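You operate a simulated robot arm through the tools that you are given. There is no shell and no other tool.

Carry out the task below with a simulated robot arm. There is one attempt and no reset: what you move stays moved.

JOB
Zero the counter and run off 4 m at 20 m/min, weight slider on FIRM.
Fine: set the length dial, so that the line stops by itself; one press each on reset and start; the cable stays dry.
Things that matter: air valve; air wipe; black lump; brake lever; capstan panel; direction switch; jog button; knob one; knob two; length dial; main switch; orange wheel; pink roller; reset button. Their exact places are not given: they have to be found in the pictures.

The check looks at the end state, three seconds after you hand in, the way a careful person would. Anything else that was tipped, shoved, dropped, spilled or broken makes it a failure.

ROBOT AND FRAMES
A 7-joint arm with a fingered hand on a trunk, on a base that drives. Base frame: it is fixed to the floor where the robot stands at the start and does not move with it; the origin is under the middle of the robot, x ahead of it, y to its left, z up. Units: mm, degrees, N and s.
With the tool pointing down near the work surface it reaches from about 100 to 740 mm from the robot's upright axis, wherever it stands. Its first joint turns from -69.0 to 172.0 degrees. Places, roughly: air valve [1200, -3900, 600]; air wipe [1200, -4000, 900]; black lump [-750, -1500, 1000]; brake lever [300, -2600, 700]; capstan panel [-600, -1700, 1100]; direction switch [-700, -1500, 1100]; jog button [-600, -1600, 1000]; knob one [200, -2500, 800]; knob two [100, -2400, 800]; length dial [-500, -1700, 1100]; main switch [-700, -1500, 1000]; orange wheel [0, -2200, 800]; pink roller [0, -1750, 750]; reset button [-500, -1800, 1100]; roller lever [-200, -2300, 1000]; slider one [200, -2500, 1000]; slider two [100, -2300, 900]; speed dial [-600, -1600, 1100]; start button [-500, -1800, 1000]; stop button [-500, -1700, 1000]; weight slider [-200, -2200, 1100]; white pipe [-300, -2000, 900]; yellow sleeve [-250, -1750, 750]. Payload 3.4 kg.
Tool frame: the origin (TCP) lies between the finger pads and is the grasp point; the fingertips stand 39 mm ahead of it; z points along the fingers, y is the line along which they close. The gripper opens to 180 mm. The gripper's body begins 111 mm behind the TCP. The gripper is a hand of 3 fingers: y runs from the thumb to the fingers, the wrist lies at [0, 0, -262] in the tool frame, and closing takes about 1.5 s.
Orientation is that of the tool frame in the base frame, as a unit quaternion [x, y, z, w]. With the fingers straight down and closing along the base's y, the tool's x points along the base's -x, its y along +y and its z along -z.

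CONTROLS
- The arm moves only by the tool play_rows. Its argument "deltas" is a list of rows, each a list of 6 numbers: the shift along the tool's x, y, z in units of 250 mm (1.0 is 250 mm), then the turn, a rotation vector about the tool's x, y, z in units of 45 degrees (1.0 is 45 degrees). In form: [[dx, dy, dz, ax, ay, az], ...]. A call has 1 to 20 rows; each row is the pose to reach, as a shift and turn from the pose commanded when the call began, along the tool's axes at that moment. "gripper" is the finger opening in mm, from 0 to 180, set as the call begins (left out, the last holds). A call with a number of a shift or a turn outside -1 to 1 is refused whole. Rows are played at 5 a second. More than 50 mm and 8.6 degrees between two rows, or a gripper value outside its range, and nothing of the call is played. Where a pose cannot be reached the arm comes as near as it can. A force on the tool above 40 N (or 10 N above the force at the start of the call, whichever is more), or a blocked arm, ends the call early, and 0.2 s more pass. The fingers move at their own pace (about 72 mm/s each) and stop on an object; they squeeze with about 27 N. The grip force told is the motor's: it shows also when the fingers shut on nothing. Time passes only in rows, and 0.2 s behind the last, so rows that repeat a pose let the fingers close. The reply holds the time, the measured pose of the TCP, the force on the tool along the base axes, the opening and the grip force, in the units named above and with some noise, with the torque about the TCP (base axes, N m) and any sound that the robot's microphone picked up.
- Cameras (640 x 400 px; columns grow to the right, rows downward): "scene" is now at [138, -11.8, 1801.6]; the picture's right is [-0.10, -0.99, -0.00], its down [-0.76, 0.08, -0.65] and it looks along [0.65, -0.07, -0.76] (base axes); focal length 277 px, centre (320, 200). "wrist" rides on the gripper at [63, -36, -128] in the tool frame; the picture's right is [0.50, 0.87, 0.00], its down [-0.75, 0.44, -0.49] and it looks along [-0.43, 0.25, 0.87] (tool axes); focal length 226 px, centre (320, 200).
- grab_frame(camera): a new picture of that camera. No time passes.
- lift_body(by): slides the trunk up (or, below 0, down) by that many mm; the arm and the scene camera ride with it, the base frame stays. It gives what a move gives, with no picture.
- roll_base(legs): drives the robot by 1 to 6 legs, each [ahead, left, turn to the left] in mm, mm and degrees, along the robot's own axes; the way and the turn of a leg run together, so that a leg with both is an arc; at most 1500 mm and 180 degrees a leg. The arm and the cameras ride along, it lands a little off, and it stops where it bumps. It gives what a move gives.
- set_grasp(shape): the hand has 3 fingers and takes this shape, open, in about a second: jaw (thumb against the fingers, like two jaws); tri (thumb and two fingers); tip (a fingertip pinch); poke (one finger out to press); point (the index stretched); flat (the hand flat); cup (the hand cupped); fist (a fist). The gripper value then closes the fingers along that shape, each until it touches; the sizes above hold for jaw. It gives what a move gives, with no picture.
- head_to(pan, tilt): turns the head with the scene camera to pan (to the left, within 143 degrees either way) and tilt (down, from -29 to 69), counted from straight ahead of the robot. It gives what a move gives.
- point_at(camera, pixels): for up to 12 pixels [column, row] of the newest picture of that camera ("zoom" is the newest enlarged one), the place [x, y, z] in the base frame of the surface seen there, good to about 3 mm. No time passes.
- zoom(camera, box): a new picture of the part [left, top, right, bottom] of that camera's present view, enlarged. No time passes.
- finish_job(): hands the job in; it is judged then, once.

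Unless the task says otherwise, let go and move clear before handing in.

The tools are called after "Request:" as a command line: name --pt "numbers of a row" for each row, then --argument value for the rest, lists and objects as JSON in quotes. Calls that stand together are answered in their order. play_rows: Moves the arm, as the interface text tells. Its arguments: {"type":"object","properties":{"deltas":{"type":"array"},"gripper":{"type":"number"}},"required":["deltas"]} The other tools are called the same way: lift_body (by) slides the trunk up or down; set_grasp (shape) gives the hand a shape; roll_base (legs) drives the base; head_to (pan, tilt) turns the head that bears the scene camera; grab_frame (camera) takes a picture; point_at (camera, pixels) gives the place of the surface under pixels of a picture; zoom (camera, box) takes an enlarged picture of a part of a camera's view; finish_job () hands the job in.

At the start:

```text
clock: 0.0
tool_pos: [432.3, 69.3, 1184.4]
orientation: [0.0, 1.0, 0.001, -0.001]
wrist_force: [-0.3, -0.7, 0.1]
moment: [0.02, -0.03, 0.0]
width: 180.1
grip_force: 0.0
shape: jaw
trunk travel left (down, up): [-275.0, 267.0]
robot x, y, heading: [-2.8, -2.7, 0.2]
head pan, tilt: [-5.9, 49.2]
```

scene: 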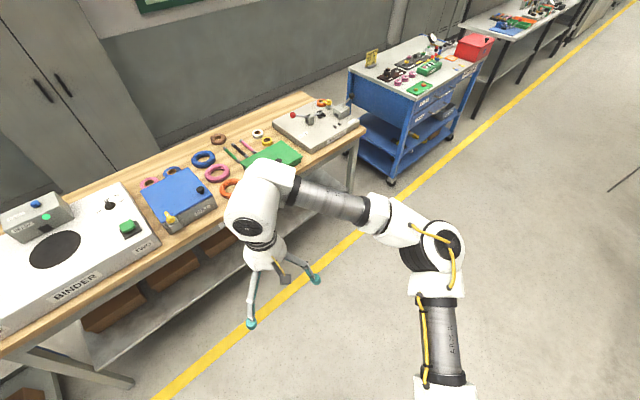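
wrist: 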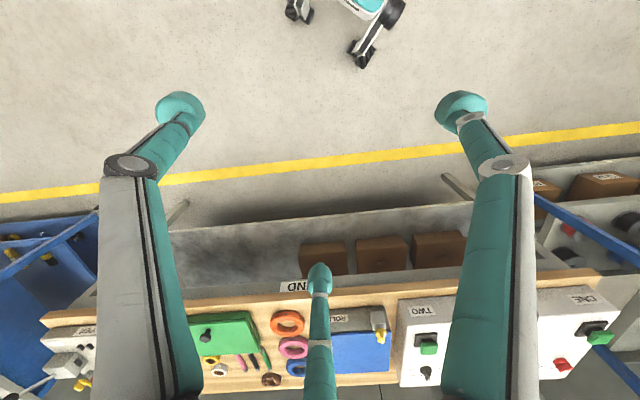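

The start pictures show a bench with binder machinery ahead, but the capstan panel should lie behind me to the right (about [-600,-1700]). I'll turn the head to the right to look for it.

Request:
head_to --pan -100 --tilt 25

Request:
grab_frame --camera "scene"

```text
clock: 1.7
tool_pos: [428.4, 68.8, 1184.8]
orientation: [0.0, 1.0, 0.0, 0.001]
wrist_force: [1.2, -0.1, -0.6]
moment: [-0.03, 0.0, 0.05]
width: 180.1
grip_force: 0.1
shape: jaw
trunk travel left (down, up): [-275.0, 267.0]
robot x, y, heading: [5.2, -1.3, 0.1]
head pan, tilt: [-100.0, 25.0]
```

```text
taken
```

scene: 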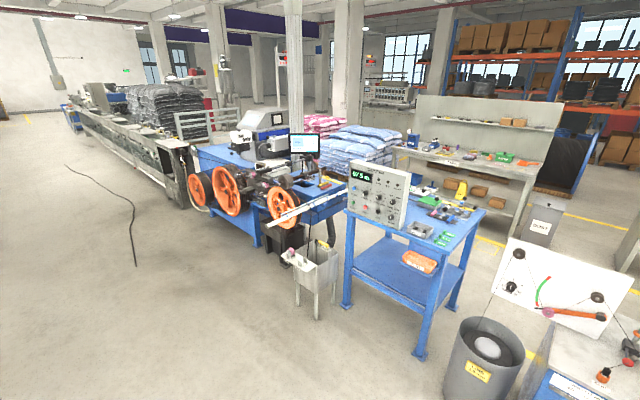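

The panel with the green display sits on the blue table near pixel (377,190), with the machine with orange wheels to its left. I'll zoom on both.

Request:
zoom --camera "scene" --box '[330, 140, 490, 250]'

Request:
zoom --camera "scene" --box '[180, 100, 360, 270]'

Request:
zoom --camera "scene" --box '[440, 220, 640, 400]'

Request:
point_at --camera "scene" --pixels '[[377, 200], [355, 175], [405, 190], [400, 230], [350, 215], [283, 208], [228, 190], [320, 260], [306, 200], [420, 350], [345, 300], [487, 350]]'

```text
3.64 times, centred on (410, 195) of scene
```

zoom: 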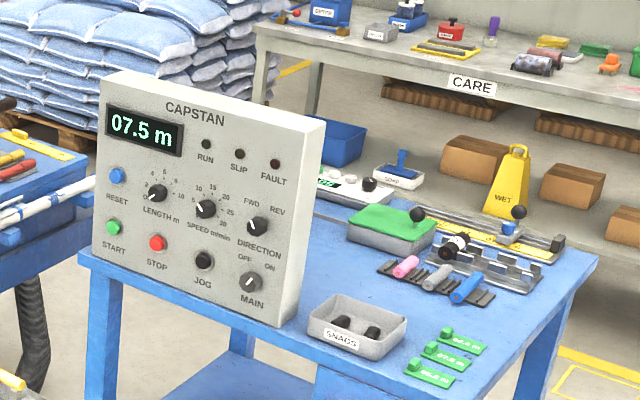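

```text
2.35 times, centred on (270, 185) of scene
```

zoom: 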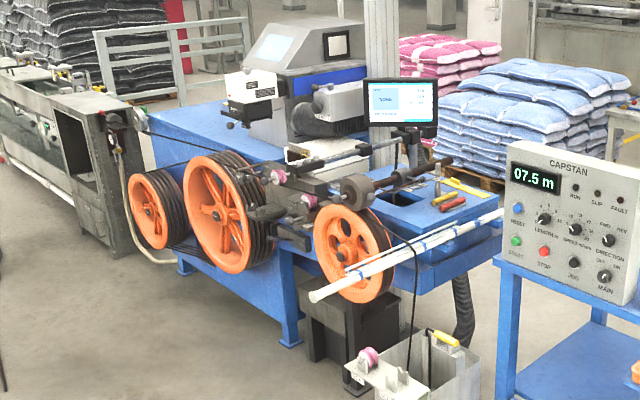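

```text
2.22 times, centred on (540, 310) of scene
```

zoom: 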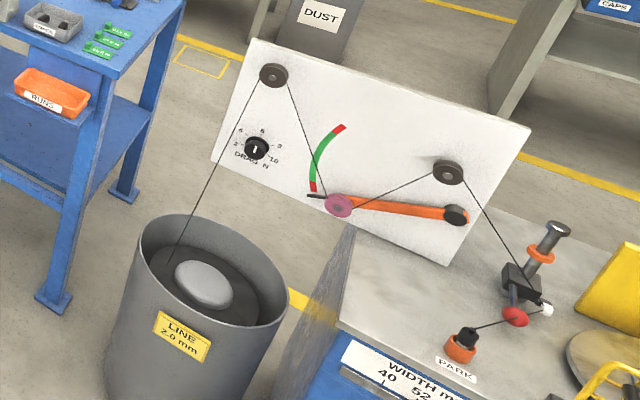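

```text
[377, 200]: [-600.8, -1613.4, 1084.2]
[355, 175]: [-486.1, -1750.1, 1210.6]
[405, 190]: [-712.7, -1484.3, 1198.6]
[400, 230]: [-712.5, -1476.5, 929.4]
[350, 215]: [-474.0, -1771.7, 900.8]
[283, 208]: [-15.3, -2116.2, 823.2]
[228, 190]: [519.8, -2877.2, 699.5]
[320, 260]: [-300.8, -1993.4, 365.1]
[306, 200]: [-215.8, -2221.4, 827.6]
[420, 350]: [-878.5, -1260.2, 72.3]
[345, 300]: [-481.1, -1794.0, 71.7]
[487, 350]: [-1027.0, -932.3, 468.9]
```

The panel stands vertically at about [-600,-1613,1084], facing roughly (0.76,0.65). The wheel machine and a trough are to its left. I'll drive sideways to the right and then turn toward the panel for a closer look.

Request:
roll_base --legs '[[-100, -600, 0], [0, 0, -120]]'

Request:
head_to --pan 0 --tilt 25

Request:
grab_frame --camera "scene"

```text
clock: 10.1
tool_pos: [-251.8, -1001.1, 1185.4]
orientation: [0.866, 0.5, -0.002, -0.002]
wrist_force: [0.5, 0.7, 0.6]
moment: [-0.07, -0.01, -0.02]
width: 179.7
grip_force: 0.0
shape: jaw
trunk travel left (down, up): [-275.0, 267.0]
robot x, y, heading: [-107.2, -587.5, -119.8]
head pan, tilt: [-100.0, 25.0]
```

```text
clock: 11.8
tool_pos: [-251.1, -997.9, 1186.4]
orientation: [0.865, 0.502, -0.002, 0.0]
wrist_force: [-0.9, -0.1, -0.7]
moment: [-0.02, 0.0, -0.02]
width: 180.0
grip_force: 0.1
shape: jaw
trunk travel left (down, up): [-275.0, 267.0]
robot x, y, heading: [-104.1, -593.9, -120.2]
head pan, tilt: [0.0, 25.0]
```

```text
taken
```

scene: 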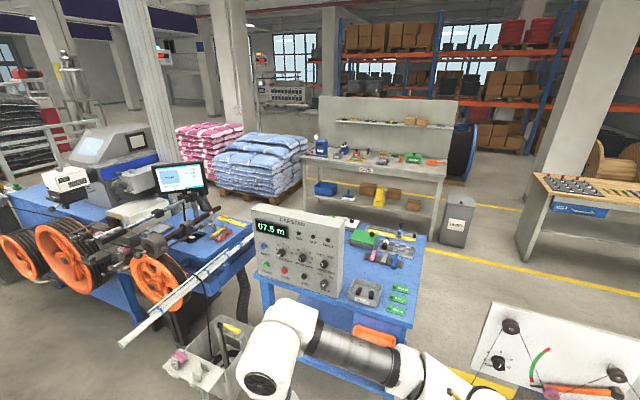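

Request:
zoom --camera "scene" --box '[240, 195, 360, 305]'

Request:
zoom --camera "scene" --box '[90, 190, 250, 320]'

Request:
zoom --camera "scene" --box '[150, 290, 260, 400]'

Request:
zoom --camera "scene" --box '[340, 220, 430, 310]'

```text
3.64 times, centred on (300, 250) of scene
```

zoom: 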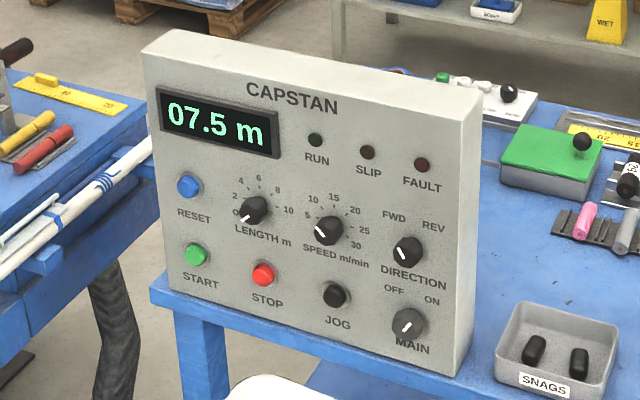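

```text
3.08 times, centred on (170, 255) of scene
```

zoom: 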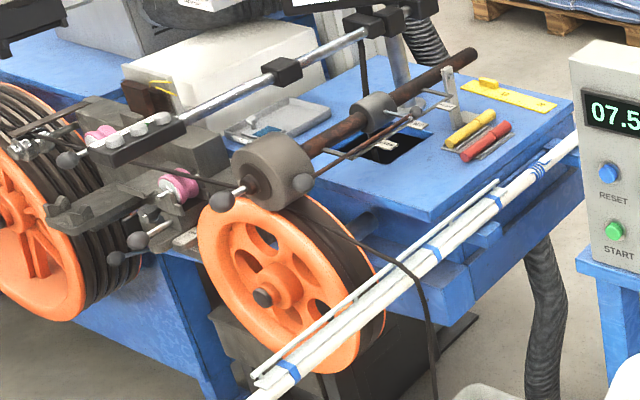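

```text
3.64 times, centred on (205, 345) of scene
```

zoom: 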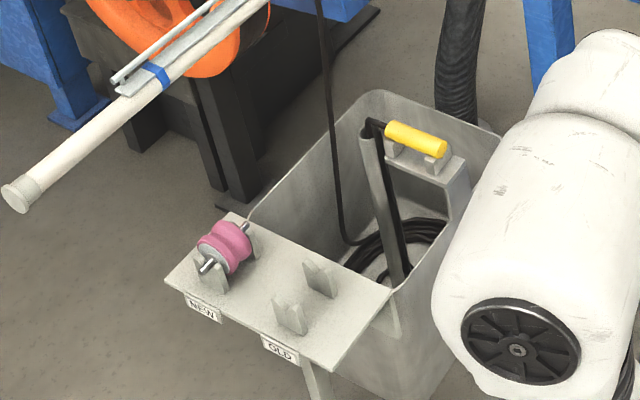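

```text
4.44 times, centred on (385, 265) of scene
```

zoom: 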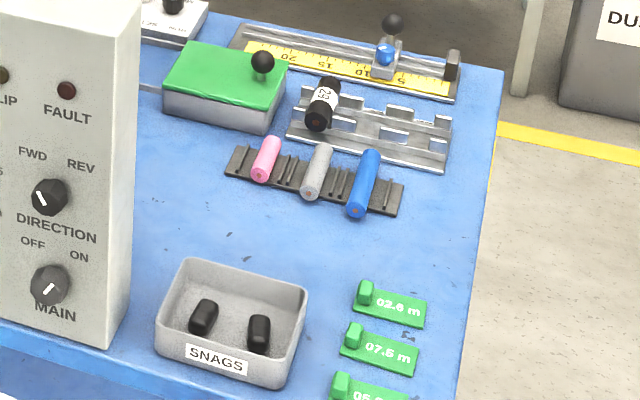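

The panel reads 07.5 m, with LENGTH and SPEED both low. The machine has a rod with a black sliding block near (185,215). I'll get coordinates of the key features.

Request:
point_at --camera "scene" --pixels '[[125, 345], [178, 358], [225, 375], [238, 328], [163, 275], [180, 245], [148, 250], [262, 280], [292, 253], [309, 257], [330, 264], [324, 285]]'

Request:
zoom --camera "scene" --box '[110, 180, 200, 270]'

Request:
zoom --camera "scene" --box '[280, 240, 340, 300]'

```text
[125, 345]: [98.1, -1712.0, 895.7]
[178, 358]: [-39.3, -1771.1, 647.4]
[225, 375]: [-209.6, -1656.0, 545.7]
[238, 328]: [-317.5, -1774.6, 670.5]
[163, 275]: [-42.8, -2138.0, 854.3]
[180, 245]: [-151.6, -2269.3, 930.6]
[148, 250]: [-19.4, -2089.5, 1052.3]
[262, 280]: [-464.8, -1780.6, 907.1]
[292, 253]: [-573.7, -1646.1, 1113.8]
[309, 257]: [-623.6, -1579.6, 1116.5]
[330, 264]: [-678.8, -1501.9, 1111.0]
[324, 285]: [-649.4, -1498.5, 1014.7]
```

```text
4.44 times, centred on (155, 225) of scene
```

zoom: 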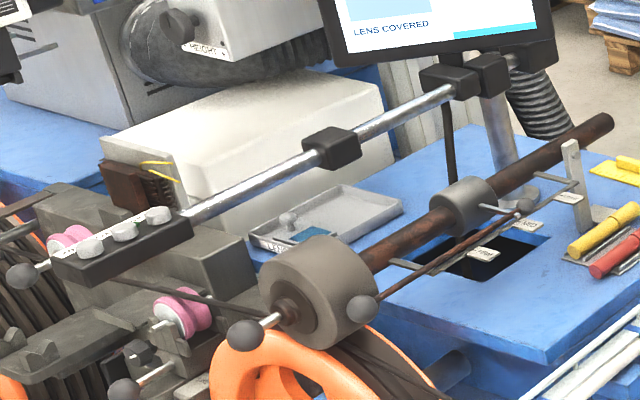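

```text
6.67 times, centred on (310, 270) of scene
```

zoom: 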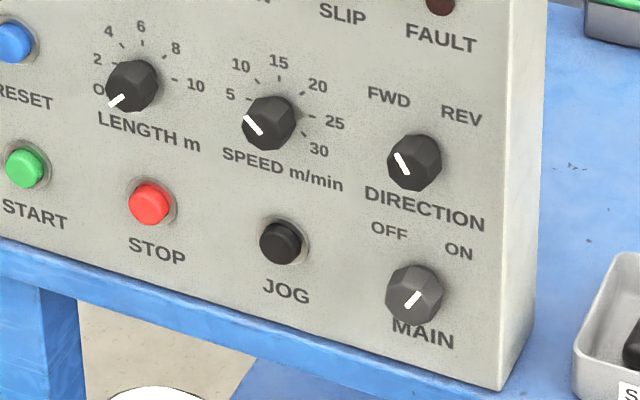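

Request:
point_at --camera "scene" --pixels '[[157, 213], [155, 245], [187, 226], [139, 263], [165, 248], [184, 241], [200, 227], [113, 242], [120, 232], [124, 250], [138, 266], [187, 198]]'

Request:
zoom --camera "scene" --box '[0, 190, 130, 290]'

Request:
zoom --camera "scene" --box '[155, 190, 255, 270]'

```text
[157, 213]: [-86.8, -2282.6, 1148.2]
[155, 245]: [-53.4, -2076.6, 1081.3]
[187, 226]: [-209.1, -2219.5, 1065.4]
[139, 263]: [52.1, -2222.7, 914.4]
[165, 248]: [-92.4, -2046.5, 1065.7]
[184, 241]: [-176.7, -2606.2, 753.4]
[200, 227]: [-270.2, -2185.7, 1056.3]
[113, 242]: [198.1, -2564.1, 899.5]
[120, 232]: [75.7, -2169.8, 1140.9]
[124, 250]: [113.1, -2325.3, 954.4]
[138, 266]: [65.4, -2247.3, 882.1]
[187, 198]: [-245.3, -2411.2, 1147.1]
```

```text
4.00 times, centred on (65, 240) of scene
```

zoom: 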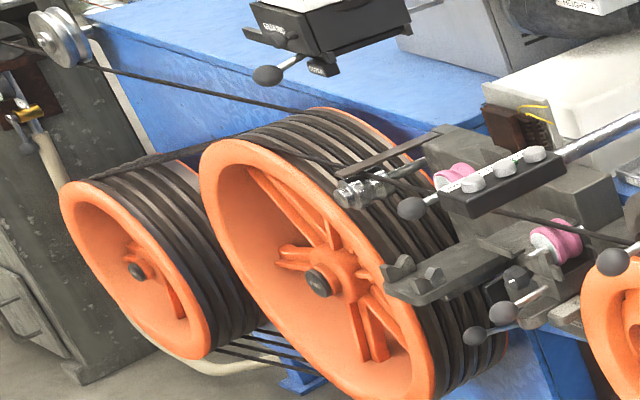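

```text
5.00 times, centred on (205, 230) of scene
```

zoom: 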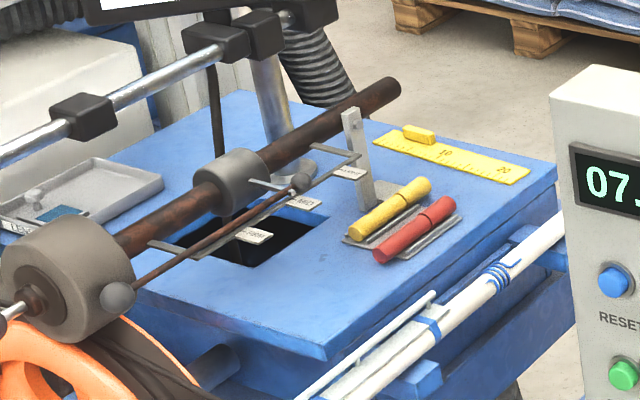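

The ring weight on the brown bar near (187,226) seems to be the weight slider with small tags beneath. I'll drive closer, with the trunk raised, to read those tags.

Request:
lift_body --by 200

Request:
roll_base --legs '[[350, 350, 0]]'

Request:
head_to --pan 15 --tilt 40

Request:
grab_frame --camera "scene"

Request:
grab_frame --camera "wrist"

```text
clock: 14.0
tool_pos: [-252.6, -997.5, 1386.4]
orientation: [0.866, 0.5, -0.002, 0.001]
wrist_force: [-0.3, 0.8, 0.2]
moment: [-0.01, 0.03, -0.03]
width: 180.0
grip_force: 0.1
shape: jaw
trunk travel left (down, up): [-475.0, 67.0]
robot x, y, heading: [-104.1, -594.1, -119.6]
head pan, tilt: [0.0, 25.0]
```

```text
clock: 16.9
tool_pos: [-133.8, -1472.9, 1386.8]
orientation: [0.865, 0.502, 0.001, 0.004]
wrist_force: [0.5, 0.2, 0.0]
moment: [-0.04, 0.02, 0.01]
width: 180.0
grip_force: 0.0
shape: jaw
trunk travel left (down, up): [-475.0, 67.0]
robot x, y, heading: [25.0, -1073.3, -119.7]
head pan, tilt: [0.0, 25.0]
```

```text
clock: 17.7
tool_pos: [-126.5, -1473.8, 1388.0]
orientation: [0.865, 0.502, -0.002, 0.003]
wrist_force: [0.1, -0.2, 1.0]
moment: [0.01, 0.0, 0.03]
width: 179.9
grip_force: 0.1
shape: jaw
trunk travel left (down, up): [-475.0, 67.0]
robot x, y, heading: [25.9, -1069.6, -119.8]
head pan, tilt: [15.0, 40.0]
```

```text
taken
```

scene: 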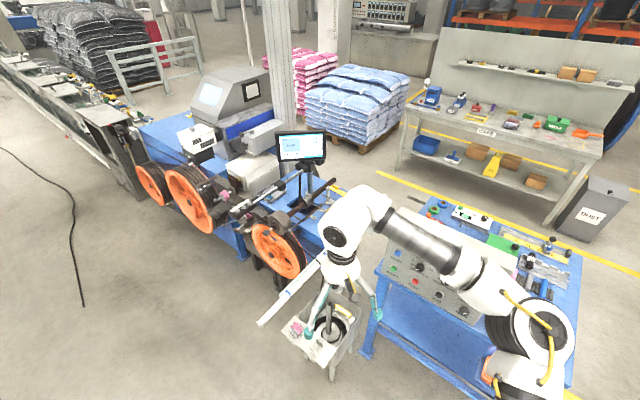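

```text
taken
```

wrist: 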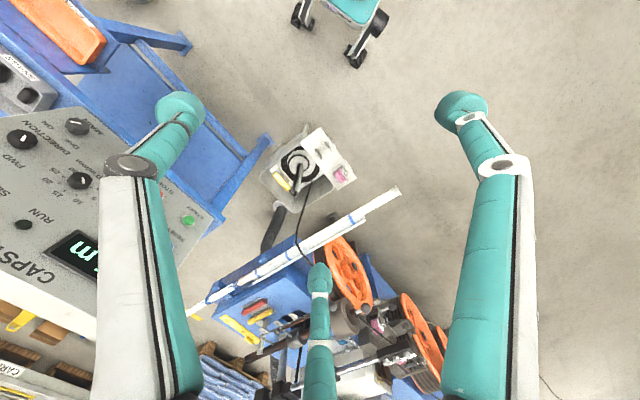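

Request:
zoom --camera "scene" --box '[225, 165, 345, 250]'

Request:
zoom --camera "scene" --box '[280, 180, 335, 230]'

Request:
zoom --camera "scene" --box '[120, 90, 240, 230]'

Request:
zoom --camera "scene" --box '[375, 230, 500, 330]'

```text
4.71 times, centred on (285, 208) of scene
```

zoom: 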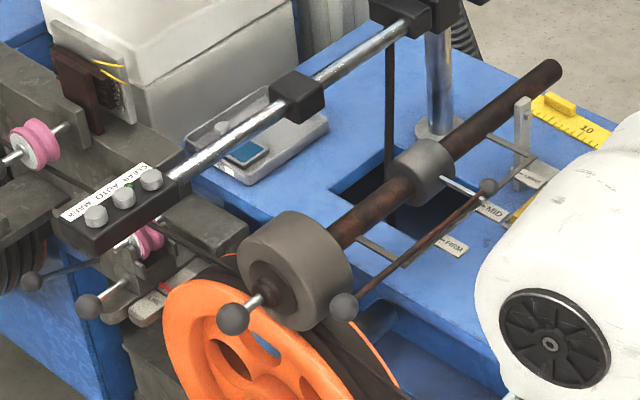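

```text
8.00 times, centred on (308, 205) of scene
```

zoom: 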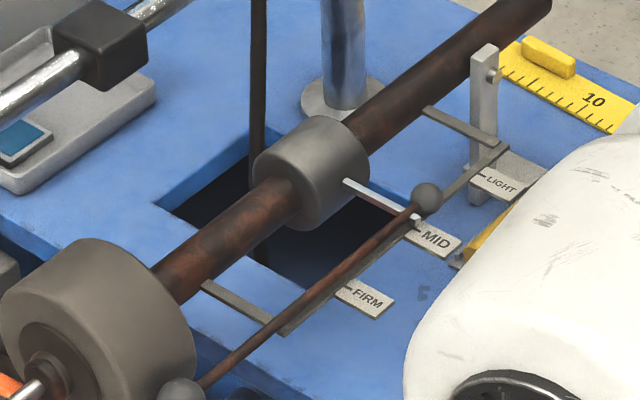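

```text
2.86 times, centred on (180, 160) of scene
```

zoom: 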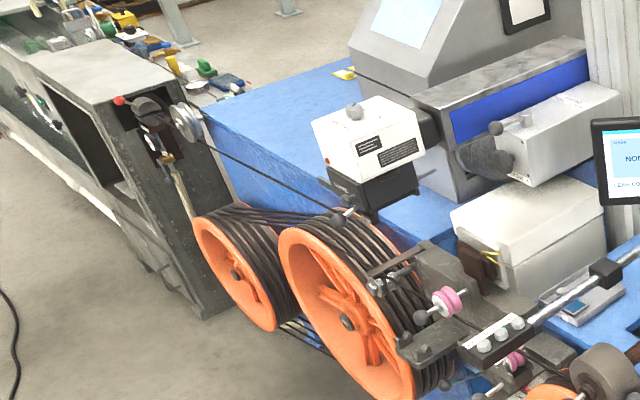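

```text
4.00 times, centred on (438, 280) of scene
```

zoom: 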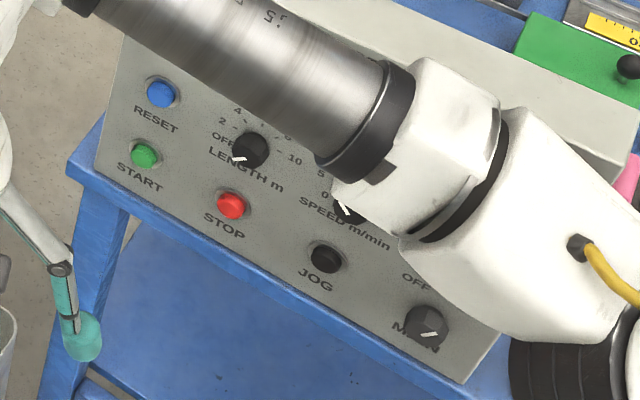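

The weight slider's ring with its ball handle is at MID, and FIRM is the next tag toward the orange wheel. I'll measure these points in the zoom.

Request:
zoom --camera "scene" --box '[280, 180, 335, 230]'

Request:
point_at --camera "zoom" --pixels '[[427, 195], [380, 198], [325, 150], [184, 388], [300, 315], [500, 150], [365, 298], [433, 240], [497, 182], [240, 300], [460, 130], [485, 90]]'

Request:
point_at --camera "zoom" --pixels '[[230, 235], [430, 90], [100, 330], [200, 320], [415, 220], [412, 206], [350, 265], [275, 330], [30, 390], [525, 20], [340, 185], [280, 170]]'

```text
8.00 times, centred on (308, 205) of scene
```

zoom: 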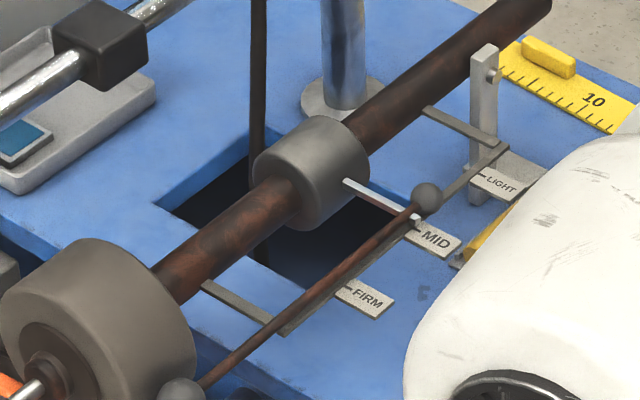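

```text
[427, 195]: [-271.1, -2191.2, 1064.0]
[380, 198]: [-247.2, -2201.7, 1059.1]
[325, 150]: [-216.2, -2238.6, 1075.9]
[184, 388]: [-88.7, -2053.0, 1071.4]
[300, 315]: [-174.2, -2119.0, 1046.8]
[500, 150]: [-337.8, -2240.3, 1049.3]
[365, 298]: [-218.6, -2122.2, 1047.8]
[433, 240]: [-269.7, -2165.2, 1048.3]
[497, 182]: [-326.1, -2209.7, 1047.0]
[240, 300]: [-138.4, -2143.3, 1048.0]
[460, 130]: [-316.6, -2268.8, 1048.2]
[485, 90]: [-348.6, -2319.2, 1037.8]
```

```text
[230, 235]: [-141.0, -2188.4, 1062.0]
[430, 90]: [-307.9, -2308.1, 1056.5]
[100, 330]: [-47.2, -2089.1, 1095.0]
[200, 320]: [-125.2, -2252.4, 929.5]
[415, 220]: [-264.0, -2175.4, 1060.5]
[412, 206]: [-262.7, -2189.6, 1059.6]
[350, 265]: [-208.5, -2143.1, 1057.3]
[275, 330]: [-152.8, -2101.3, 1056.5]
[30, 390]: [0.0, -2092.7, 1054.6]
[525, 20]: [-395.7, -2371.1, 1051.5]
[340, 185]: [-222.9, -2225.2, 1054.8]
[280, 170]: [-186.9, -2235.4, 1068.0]
```

The slider ball handle is at about [-271,-2191,1064] with tags FIRM [-218,-2122] and MID [-270,-2165]. Now I'll drive to the front of the machine to see the wheels, brake lever, and air wipe/valve better.

Request:
roll_base --legs '[[0, 749, 0], [330, 0, 0]]'

Request:
head_to --pan -20 --tilt 40

Request:
grab_frame --camera "scene"

Request:
zoom --camera "scene" --box '[160, 100, 480, 300]'

```text
clock: 23.6
tool_pos: [362.0, -2140.5, 1386.4]
orientation: [0.868, 0.496, -0.005, -0.002]
wrist_force: [-0.1, -0.3, 0.4]
moment: [0.0, 0.05, -0.01]
width: 179.8
grip_force: 0.0
shape: jaw
trunk travel left (down, up): [-475.0, 67.0]
robot x, y, heading: [510.5, -1739.8, -120.7]
head pan, tilt: [15.0, 40.0]
```

```text
clock: 24.6
tool_pos: [370.6, -2142.5, 1386.5]
orientation: [0.868, 0.497, -0.007, -0.003]
wrist_force: [0.6, -0.3, 0.2]
moment: [0.01, 0.0, 0.02]
width: 180.0
grip_force: 0.2
shape: jaw
trunk travel left (down, up): [-475.0, 67.0]
robot x, y, heading: [510.3, -1732.5, -120.8]
head pan, tilt: [-20.0, 40.0]
```

```text
taken
```

scene: 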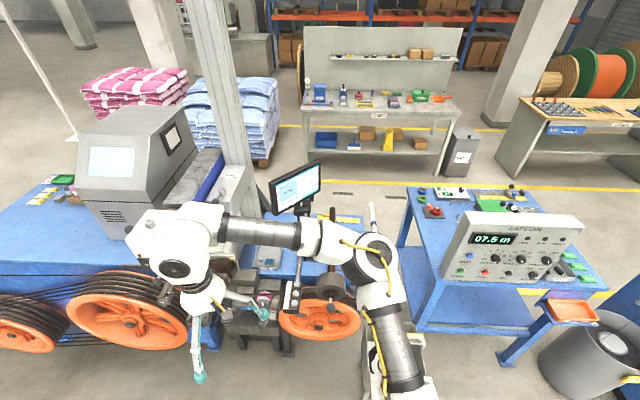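

```text
2.00 times, centred on (320, 200) of scene
```

zoom: 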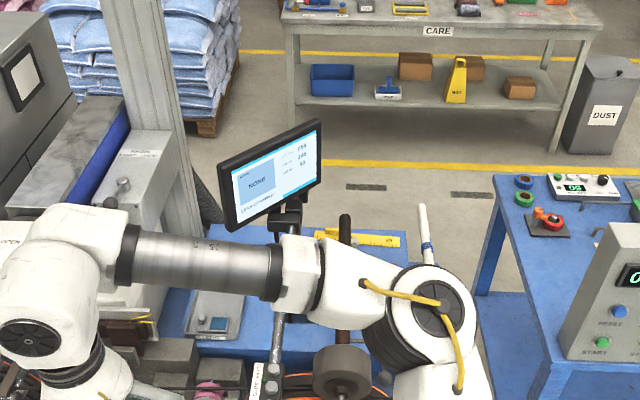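

The arm blocks the weight slider here, but first I'll check the air wipe and valve to the left.

Request:
head_to --pan 48 --tilt 28

Request:
grab_frame --camera "scene"

```text
clock: 26.0
tool_pos: [360.3, -2136.7, 1387.5]
orientation: [0.868, 0.496, -0.004, -0.001]
wrist_force: [-0.2, -0.1, 0.5]
moment: [-0.04, -0.03, 0.01]
width: 180.0
grip_force: 0.0
shape: jaw
trunk travel left (down, up): [-475.0, 67.0]
robot x, y, heading: [510.2, -1735.1, -120.3]
head pan, tilt: [48.0, 28.0]
```

```text
taken
```

scene: 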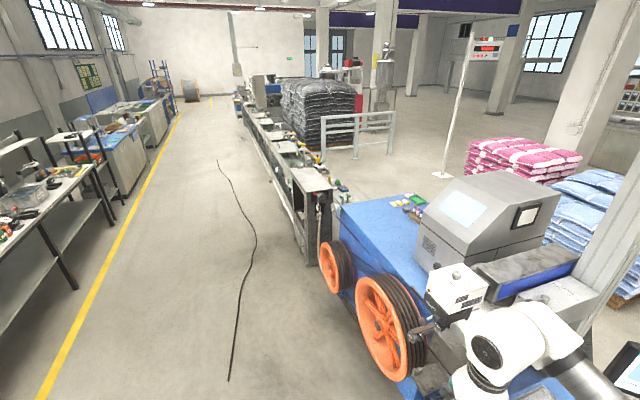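

Request:
zoom --camera "scene" --box '[285, 160, 365, 270]'

Request:
zoom --camera "scene" --box '[300, 220, 500, 400]'

Request:
zoom --camera "scene" --box '[235, 70, 345, 200]'

Request:
point_at --camera "scene" --pixels '[[308, 190], [320, 200], [325, 225], [315, 235], [330, 195], [254, 250], [230, 375], [375, 310], [410, 332], [420, 330], [340, 270]]'

```text
3.64 times, centred on (325, 215) of scene
```

zoom: 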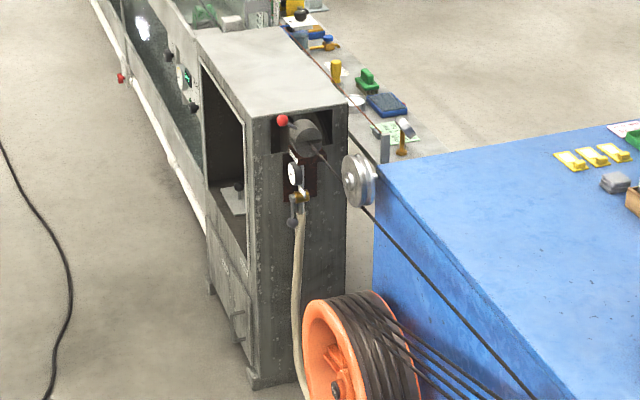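

```text
2.22 times, centred on (400, 310) of scene
```

zoom: 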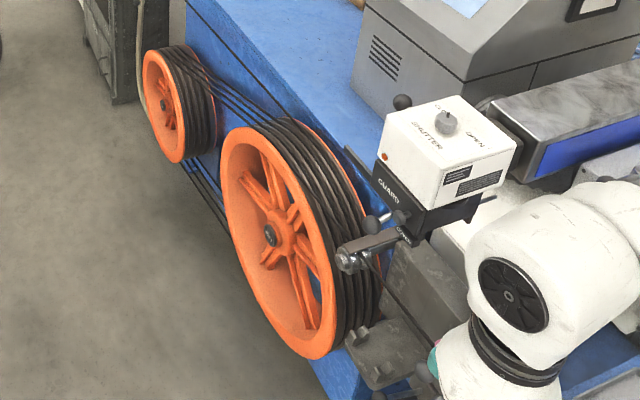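

```text
3.08 times, centred on (290, 135) of scene
```

zoom: 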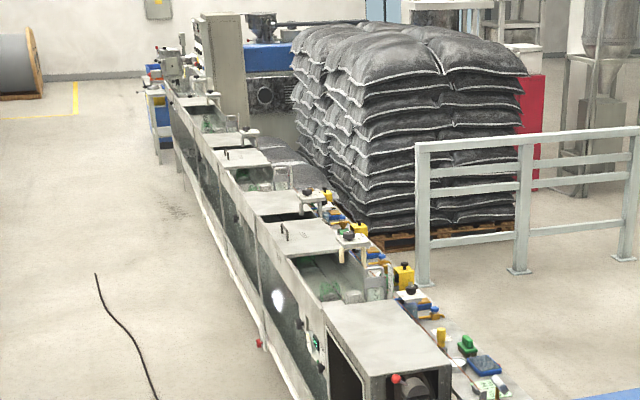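

```text
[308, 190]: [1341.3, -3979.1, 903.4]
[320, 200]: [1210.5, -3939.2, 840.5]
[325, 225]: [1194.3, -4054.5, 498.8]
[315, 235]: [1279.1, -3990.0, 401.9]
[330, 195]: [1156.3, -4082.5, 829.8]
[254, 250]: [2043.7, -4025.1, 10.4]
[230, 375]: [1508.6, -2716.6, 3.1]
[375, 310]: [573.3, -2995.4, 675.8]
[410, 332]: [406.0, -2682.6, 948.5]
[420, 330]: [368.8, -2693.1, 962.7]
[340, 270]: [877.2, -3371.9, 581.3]
```

The air wipe with its red-ball lever and brass valve is near (312,195). I'll drive to about [1000,-2650] to see its state.

Request:
roll_base --legs '[[550, 900, 0]]'

Request:
head_to --pan 40 --tilt 38

Request:
grab_frame --camera "scene"

```text
clock: 31.4
tool_pos: [867.2, -3050.8, 1386.9]
orientation: [0.866, 0.499, -0.005, 0.0]
wrist_force: [0.3, 0.3, 0.0]
moment: [-0.03, 0.0, 0.0]
width: 179.8
grip_force: 0.2
shape: jaw
trunk travel left (down, up): [-475.0, 67.0]
robot x, y, heading: [1013.1, -2649.0, -120.3]
head pan, tilt: [48.0, 28.0]
```

```text
clock: 32.1
tool_pos: [870.8, -3050.7, 1387.4]
orientation: [0.866, 0.499, -0.006, 0.0]
wrist_force: [-0.3, -1.1, 0.8]
moment: [-0.03, 0.0, -0.01]
width: 179.9
grip_force: 0.1
shape: jaw
trunk travel left (down, up): [-475.0, 67.0]
robot x, y, heading: [1013.3, -2650.0, -120.3]
head pan, tilt: [40.0, 38.0]
```

```text
taken
```

scene: 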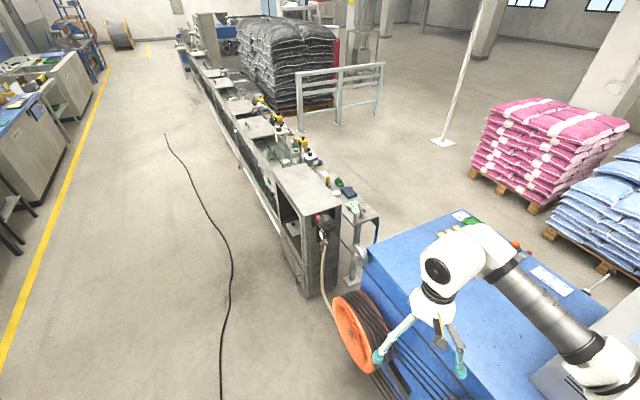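

Request:
zoom --camera "scene" --box '[300, 205, 350, 255]'

Request:
zoom --camera "scene" --box '[260, 150, 400, 310]'

Request:
point_at --camera "scene" --pixels '[[220, 380], [232, 300], [322, 218], [321, 232], [323, 240], [330, 225], [350, 318]]'

```text
8.00 times, centred on (325, 230) of scene
```

zoom: 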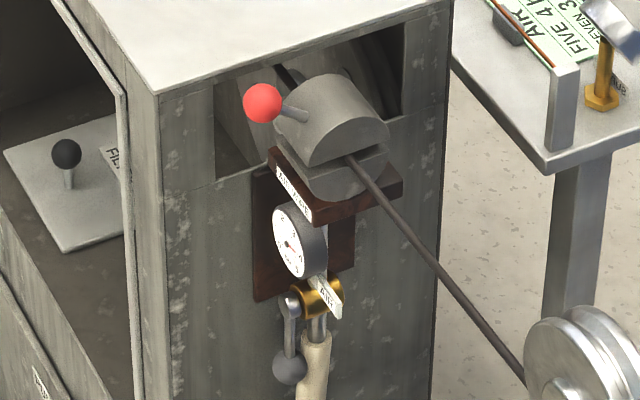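

```text
2.50 times, centred on (330, 230) of scene
```

zoom: 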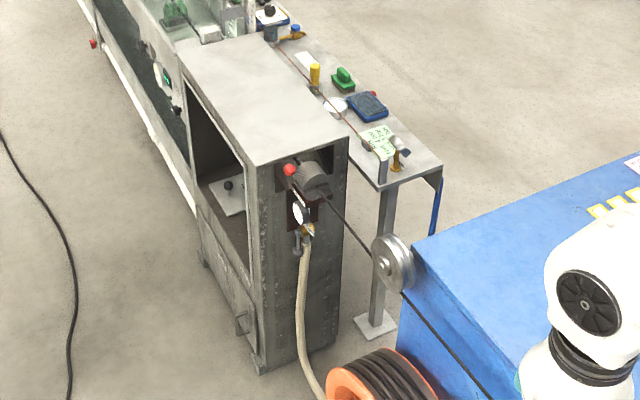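

```text
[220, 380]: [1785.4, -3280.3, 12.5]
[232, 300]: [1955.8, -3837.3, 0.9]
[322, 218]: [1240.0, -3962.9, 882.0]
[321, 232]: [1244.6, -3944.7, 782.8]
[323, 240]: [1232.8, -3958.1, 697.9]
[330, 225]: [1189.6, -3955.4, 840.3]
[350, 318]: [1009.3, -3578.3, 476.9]
```

The wipe's upper half with a red-ball handle, a gauge, and an "AIR" valve with its lever down are visible. There's also a card reading "AIR FIVE 4..." near (357,208). I'll zoom in on each.

Request:
zoom --camera "scene" --box '[342, 195, 372, 220]'

Request:
zoom --camera "scene" --box '[312, 222, 334, 244]'

Request:
zoom --camera "scene" --box '[270, 140, 370, 220]'

```text
16.00 times, centred on (357, 208) of scene
```

zoom: 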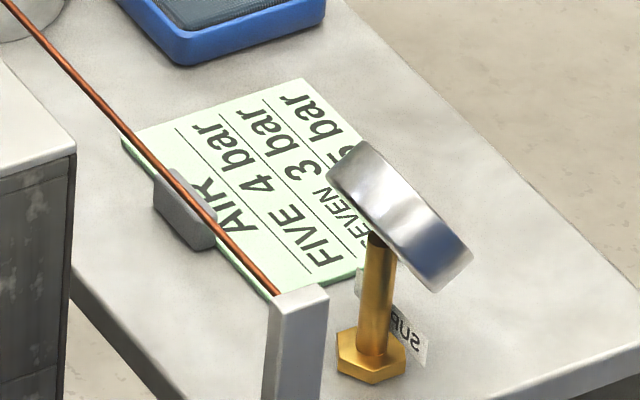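

```text
16.00 times, centred on (323, 233) of scene
```

zoom: 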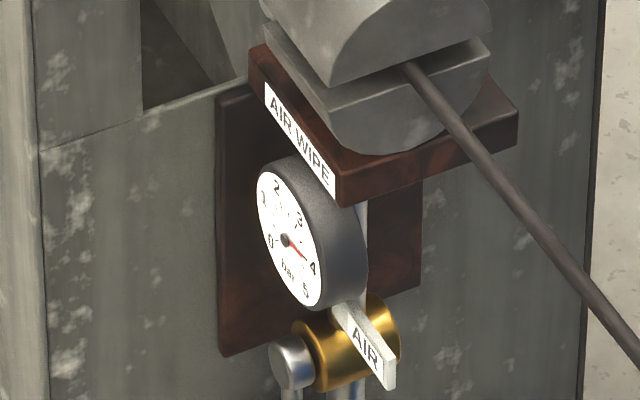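

```text
5.00 times, centred on (320, 180) of scene
```

zoom: 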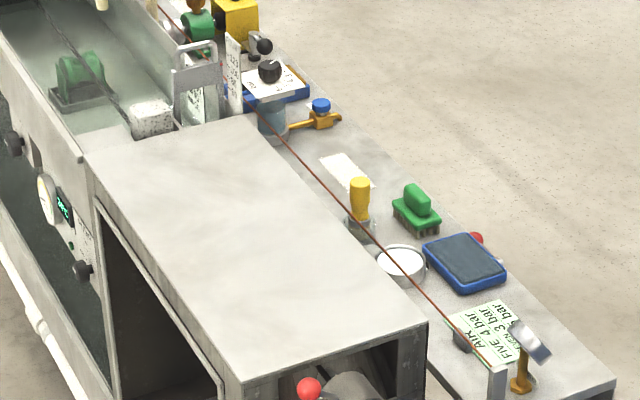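

The gauge reads close to 4 bar and the valve lever lies along the pipe. I'll check whether the wipe halves are really closed with a tighter zoom.

Request:
zoom --camera "scene" --box '[314, 209, 340, 233]'

Request:
zoom --camera "scene" --box '[315, 230, 331, 256]'

Request:
zoom --camera "scene" --box '[180, 70, 320, 190]'

```text
16.00 times, centred on (327, 221) of scene
```

zoom: 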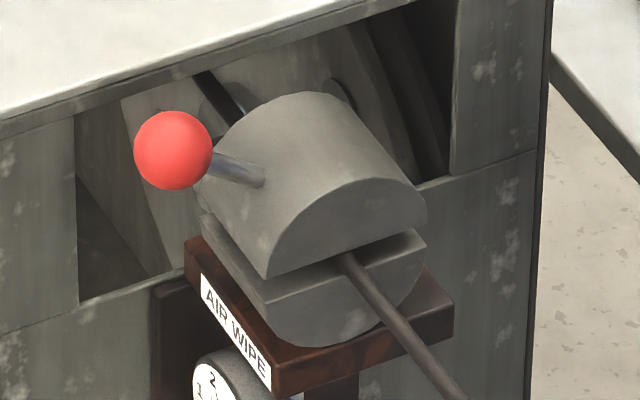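

```text
15.38 times, centred on (323, 243) of scene
```

zoom: 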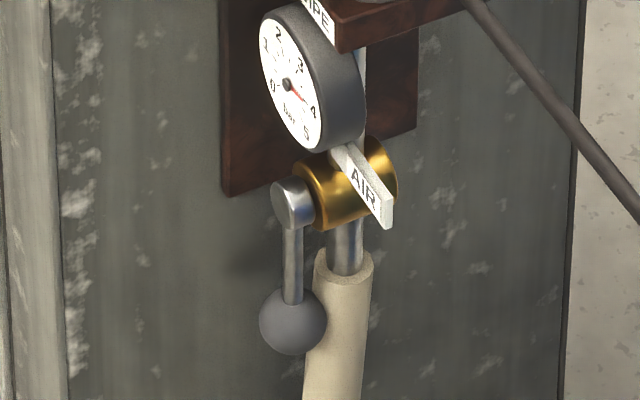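

```text
3.33 times, centred on (250, 130) of scene
```

zoom: 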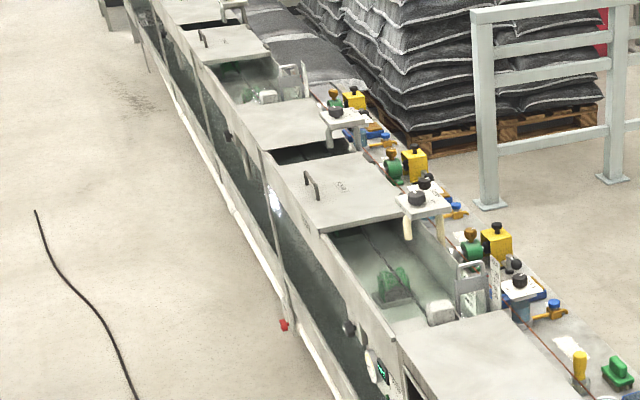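

The wipe is shut around the cable, pressure is near 4 bar, and the valve lever is in line with the pipe, so the air is on. Next I'll look along the machine front for the brake lever.

Request:
head_to --pan -65 --tilt 50

Request:
grab_frame --camera "scene"

Request:
grab_frame --camera "wrist"

```text
clock: 33.9
tool_pos: [870.4, -3049.9, 1388.5]
orientation: [0.866, 0.499, -0.007, 0.0]
wrist_force: [-0.2, 1.3, 0.2]
moment: [-0.01, -0.02, 0.02]
width: 179.9
grip_force: 0.1
shape: jaw
trunk travel left (down, up): [-475.0, 67.0]
robot x, y, heading: [1014.9, -2644.3, -120.1]
head pan, tilt: [-65.0, 50.0]
```

```text
taken
```

scene: 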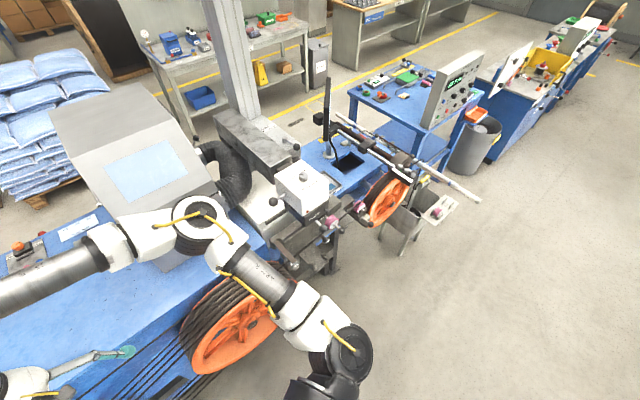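

```text
taken
```

wrist: 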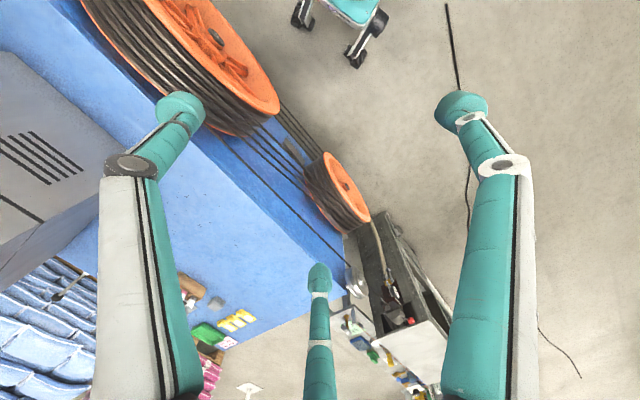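

Request:
zoom --camera "scene" --box '[240, 150, 340, 280]'

Request:
zoom --camera "scene" --box '[315, 90, 425, 230]'

Request:
zoom --camera "scene" --box '[160, 270, 300, 400]'

```text
3.08 times, centred on (290, 215) of scene
```

zoom: 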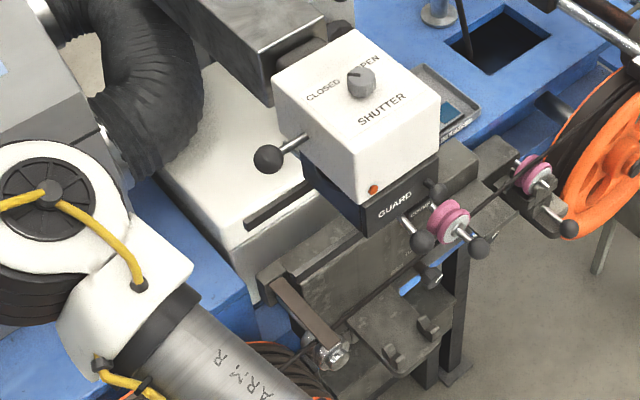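

```text
2.86 times, centred on (370, 160) of scene
```

zoom: 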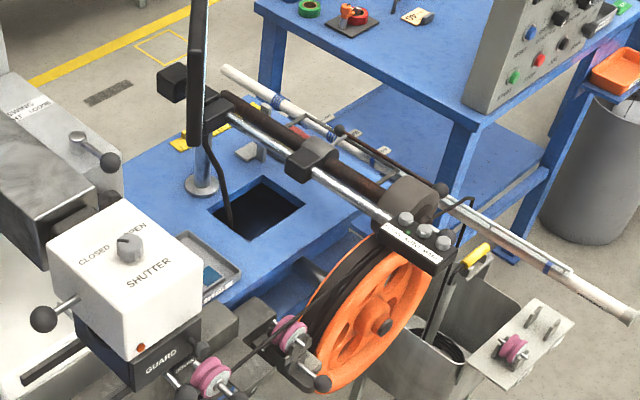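

```text
3.08 times, centred on (230, 335) of scene
```

zoom: 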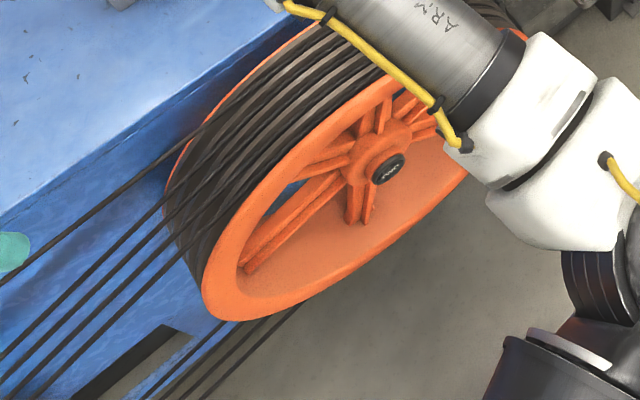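

Request:
zoom --camera "scene" --box '[265, 180, 355, 290]'

Request:
point_at --camera "zoom" --pixels '[[250, 335], [230, 290], [425, 275], [440, 225], [370, 225], [350, 245], [375, 165], [520, 190], [480, 115], [400, 345], [410, 310], [180, 150]]'

```text
3.64 times, centred on (310, 235) of scene
```

zoom: 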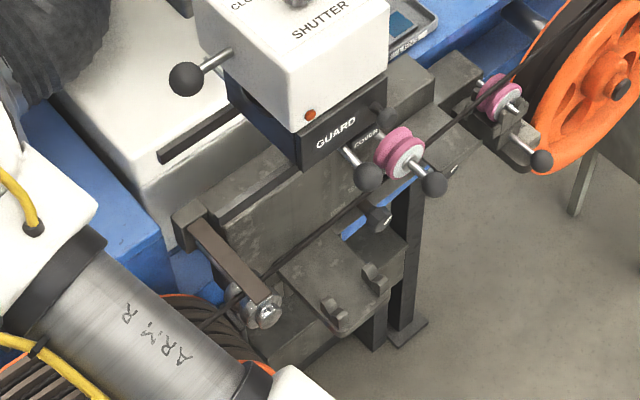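

```text
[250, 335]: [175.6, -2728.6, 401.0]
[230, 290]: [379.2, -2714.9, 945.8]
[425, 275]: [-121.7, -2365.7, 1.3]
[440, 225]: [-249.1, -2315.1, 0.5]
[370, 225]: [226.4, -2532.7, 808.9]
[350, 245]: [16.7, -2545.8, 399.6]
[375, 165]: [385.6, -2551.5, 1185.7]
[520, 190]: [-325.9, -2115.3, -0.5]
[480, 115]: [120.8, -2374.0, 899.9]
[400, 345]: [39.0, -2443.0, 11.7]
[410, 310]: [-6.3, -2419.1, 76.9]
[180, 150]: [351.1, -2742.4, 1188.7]
```

I'll reposition in front of the machine with the arm turned aside, so I get an unobstructed view of the brake lever and the slider.

Request:
roll_base --legs '[[-338, -614, 0], [0, 0, 60]]'

Request:
lift_body --by -250

Request:
head_to --pan -75 --tilt 42

Request:
grab_frame --camera "scene"

```text
clock: 40.4
tool_pos: [938.0, -2364.8, 1387.0]
orientation: [0.497, 0.868, -0.009, 0.001]
wrist_force: [0.2, -0.1, -0.3]
moment: [-0.03, 0.02, 0.01]
width: 179.8
grip_force: 0.0
shape: jaw
trunk travel left (down, up): [-475.0, 67.0]
robot x, y, heading: [646.0, -2049.1, -59.8]
head pan, tilt: [-65.0, 50.0]
```

```text
clock: 43.0
tool_pos: [932.0, -2365.4, 1139.1]
orientation: [0.495, 0.869, -0.008, 0.004]
wrist_force: [0.6, -0.1, -0.3]
moment: [-0.03, -0.02, 0.0]
width: 179.9
grip_force: 0.1
shape: jaw
trunk travel left (down, up): [-225.0, 317.0]
robot x, y, heading: [643.9, -2053.8, -59.6]
head pan, tilt: [-65.0, 50.0]
```

```text
clock: 43.7
tool_pos: [930.7, -2366.8, 1138.1]
orientation: [0.496, 0.868, -0.007, 0.002]
wrist_force: [0.4, 0.2, -0.1]
moment: [0.01, 0.03, -0.02]
width: 179.9
grip_force: 0.0
shape: jaw
trunk travel left (down, up): [-225.0, 317.0]
robot x, y, heading: [647.5, -2046.5, -59.3]
head pan, tilt: [-75.0, 42.0]
```

```text
taken
```

scene: 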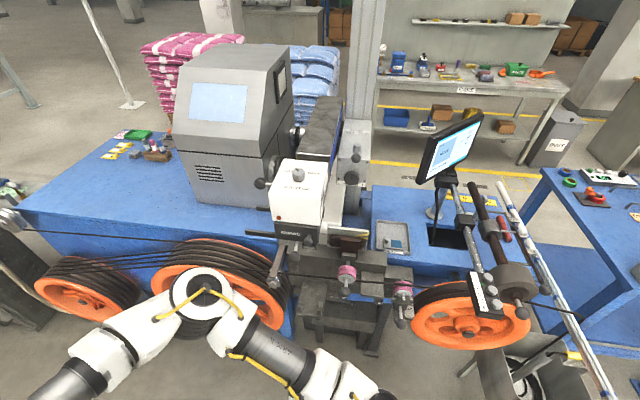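

Request:
zoom --camera "scene" --box '[255, 220, 425, 360]'

Request:
zoom --camera "scene" --box '[420, 160, 600, 340]'

Request:
zoom --camera "scene" --box '[470, 175, 570, 310]'

```text
2.86 times, centred on (340, 290) of scene
```

zoom: 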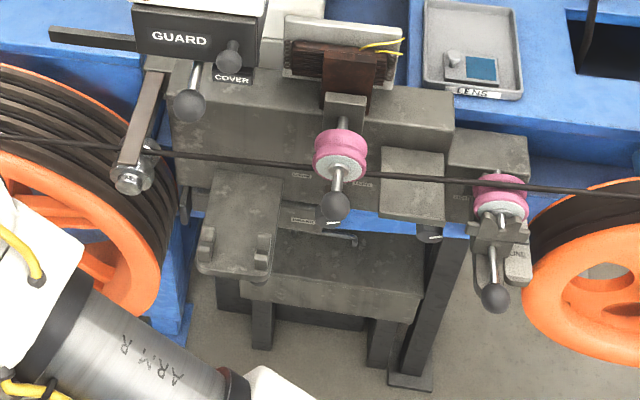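

```text
2.22 times, centred on (510, 250) of scene
```

zoom: 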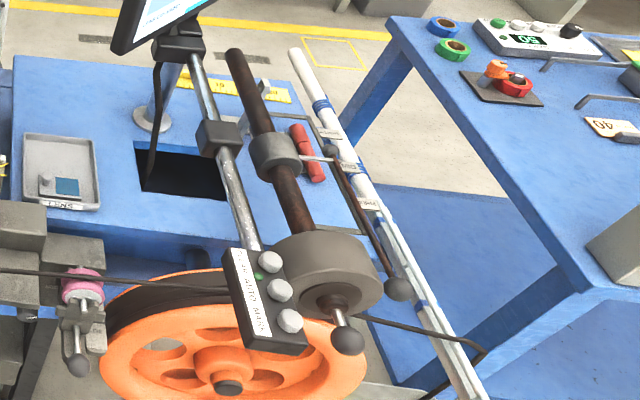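

```text
2.96 times, centred on (520, 242) of scene
```

zoom: 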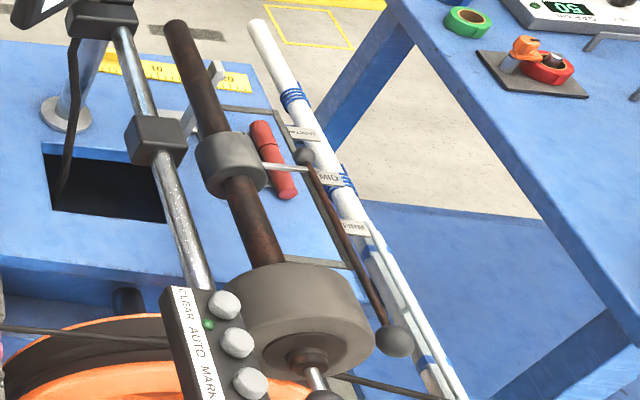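

The slider's thin rod ends in a larger ball at about [-89,-2053,1071], near the drum, so the slider can be pulled from there. Now a tighter zoom on the guide block and its labels.

Request:
zoom --camera "scene" --box '[310, 270, 380, 320]'

Request:
zoom --camera "scene" --box '[380, 260, 440, 340]'

Request:
zoom --camera "scene" --box '[265, 240, 335, 310]'

```text
8.00 times, centred on (345, 295) of scene
```

zoom: 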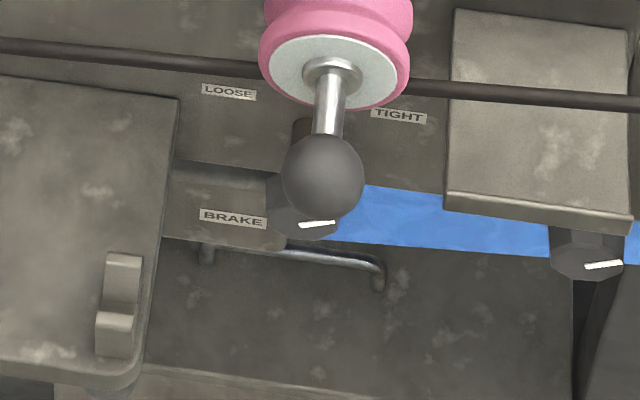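

```text
5.00 times, centred on (410, 300) of scene
```

zoom: 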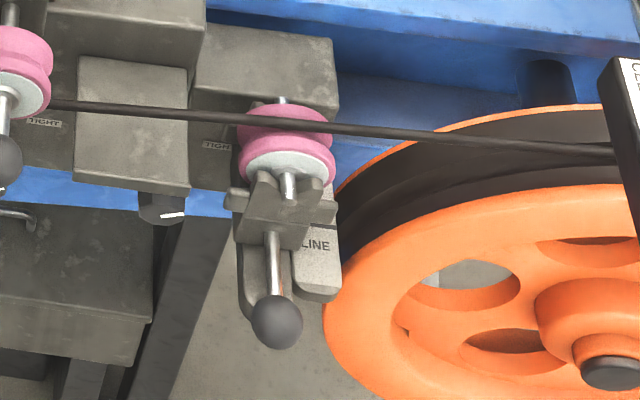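

```text
5.71 times, centred on (300, 275) of scene
```

zoom: 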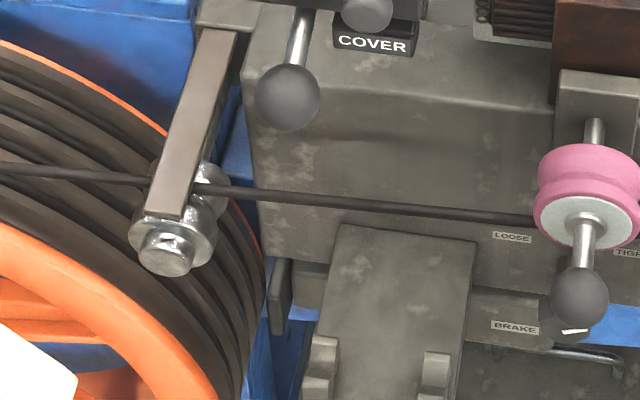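

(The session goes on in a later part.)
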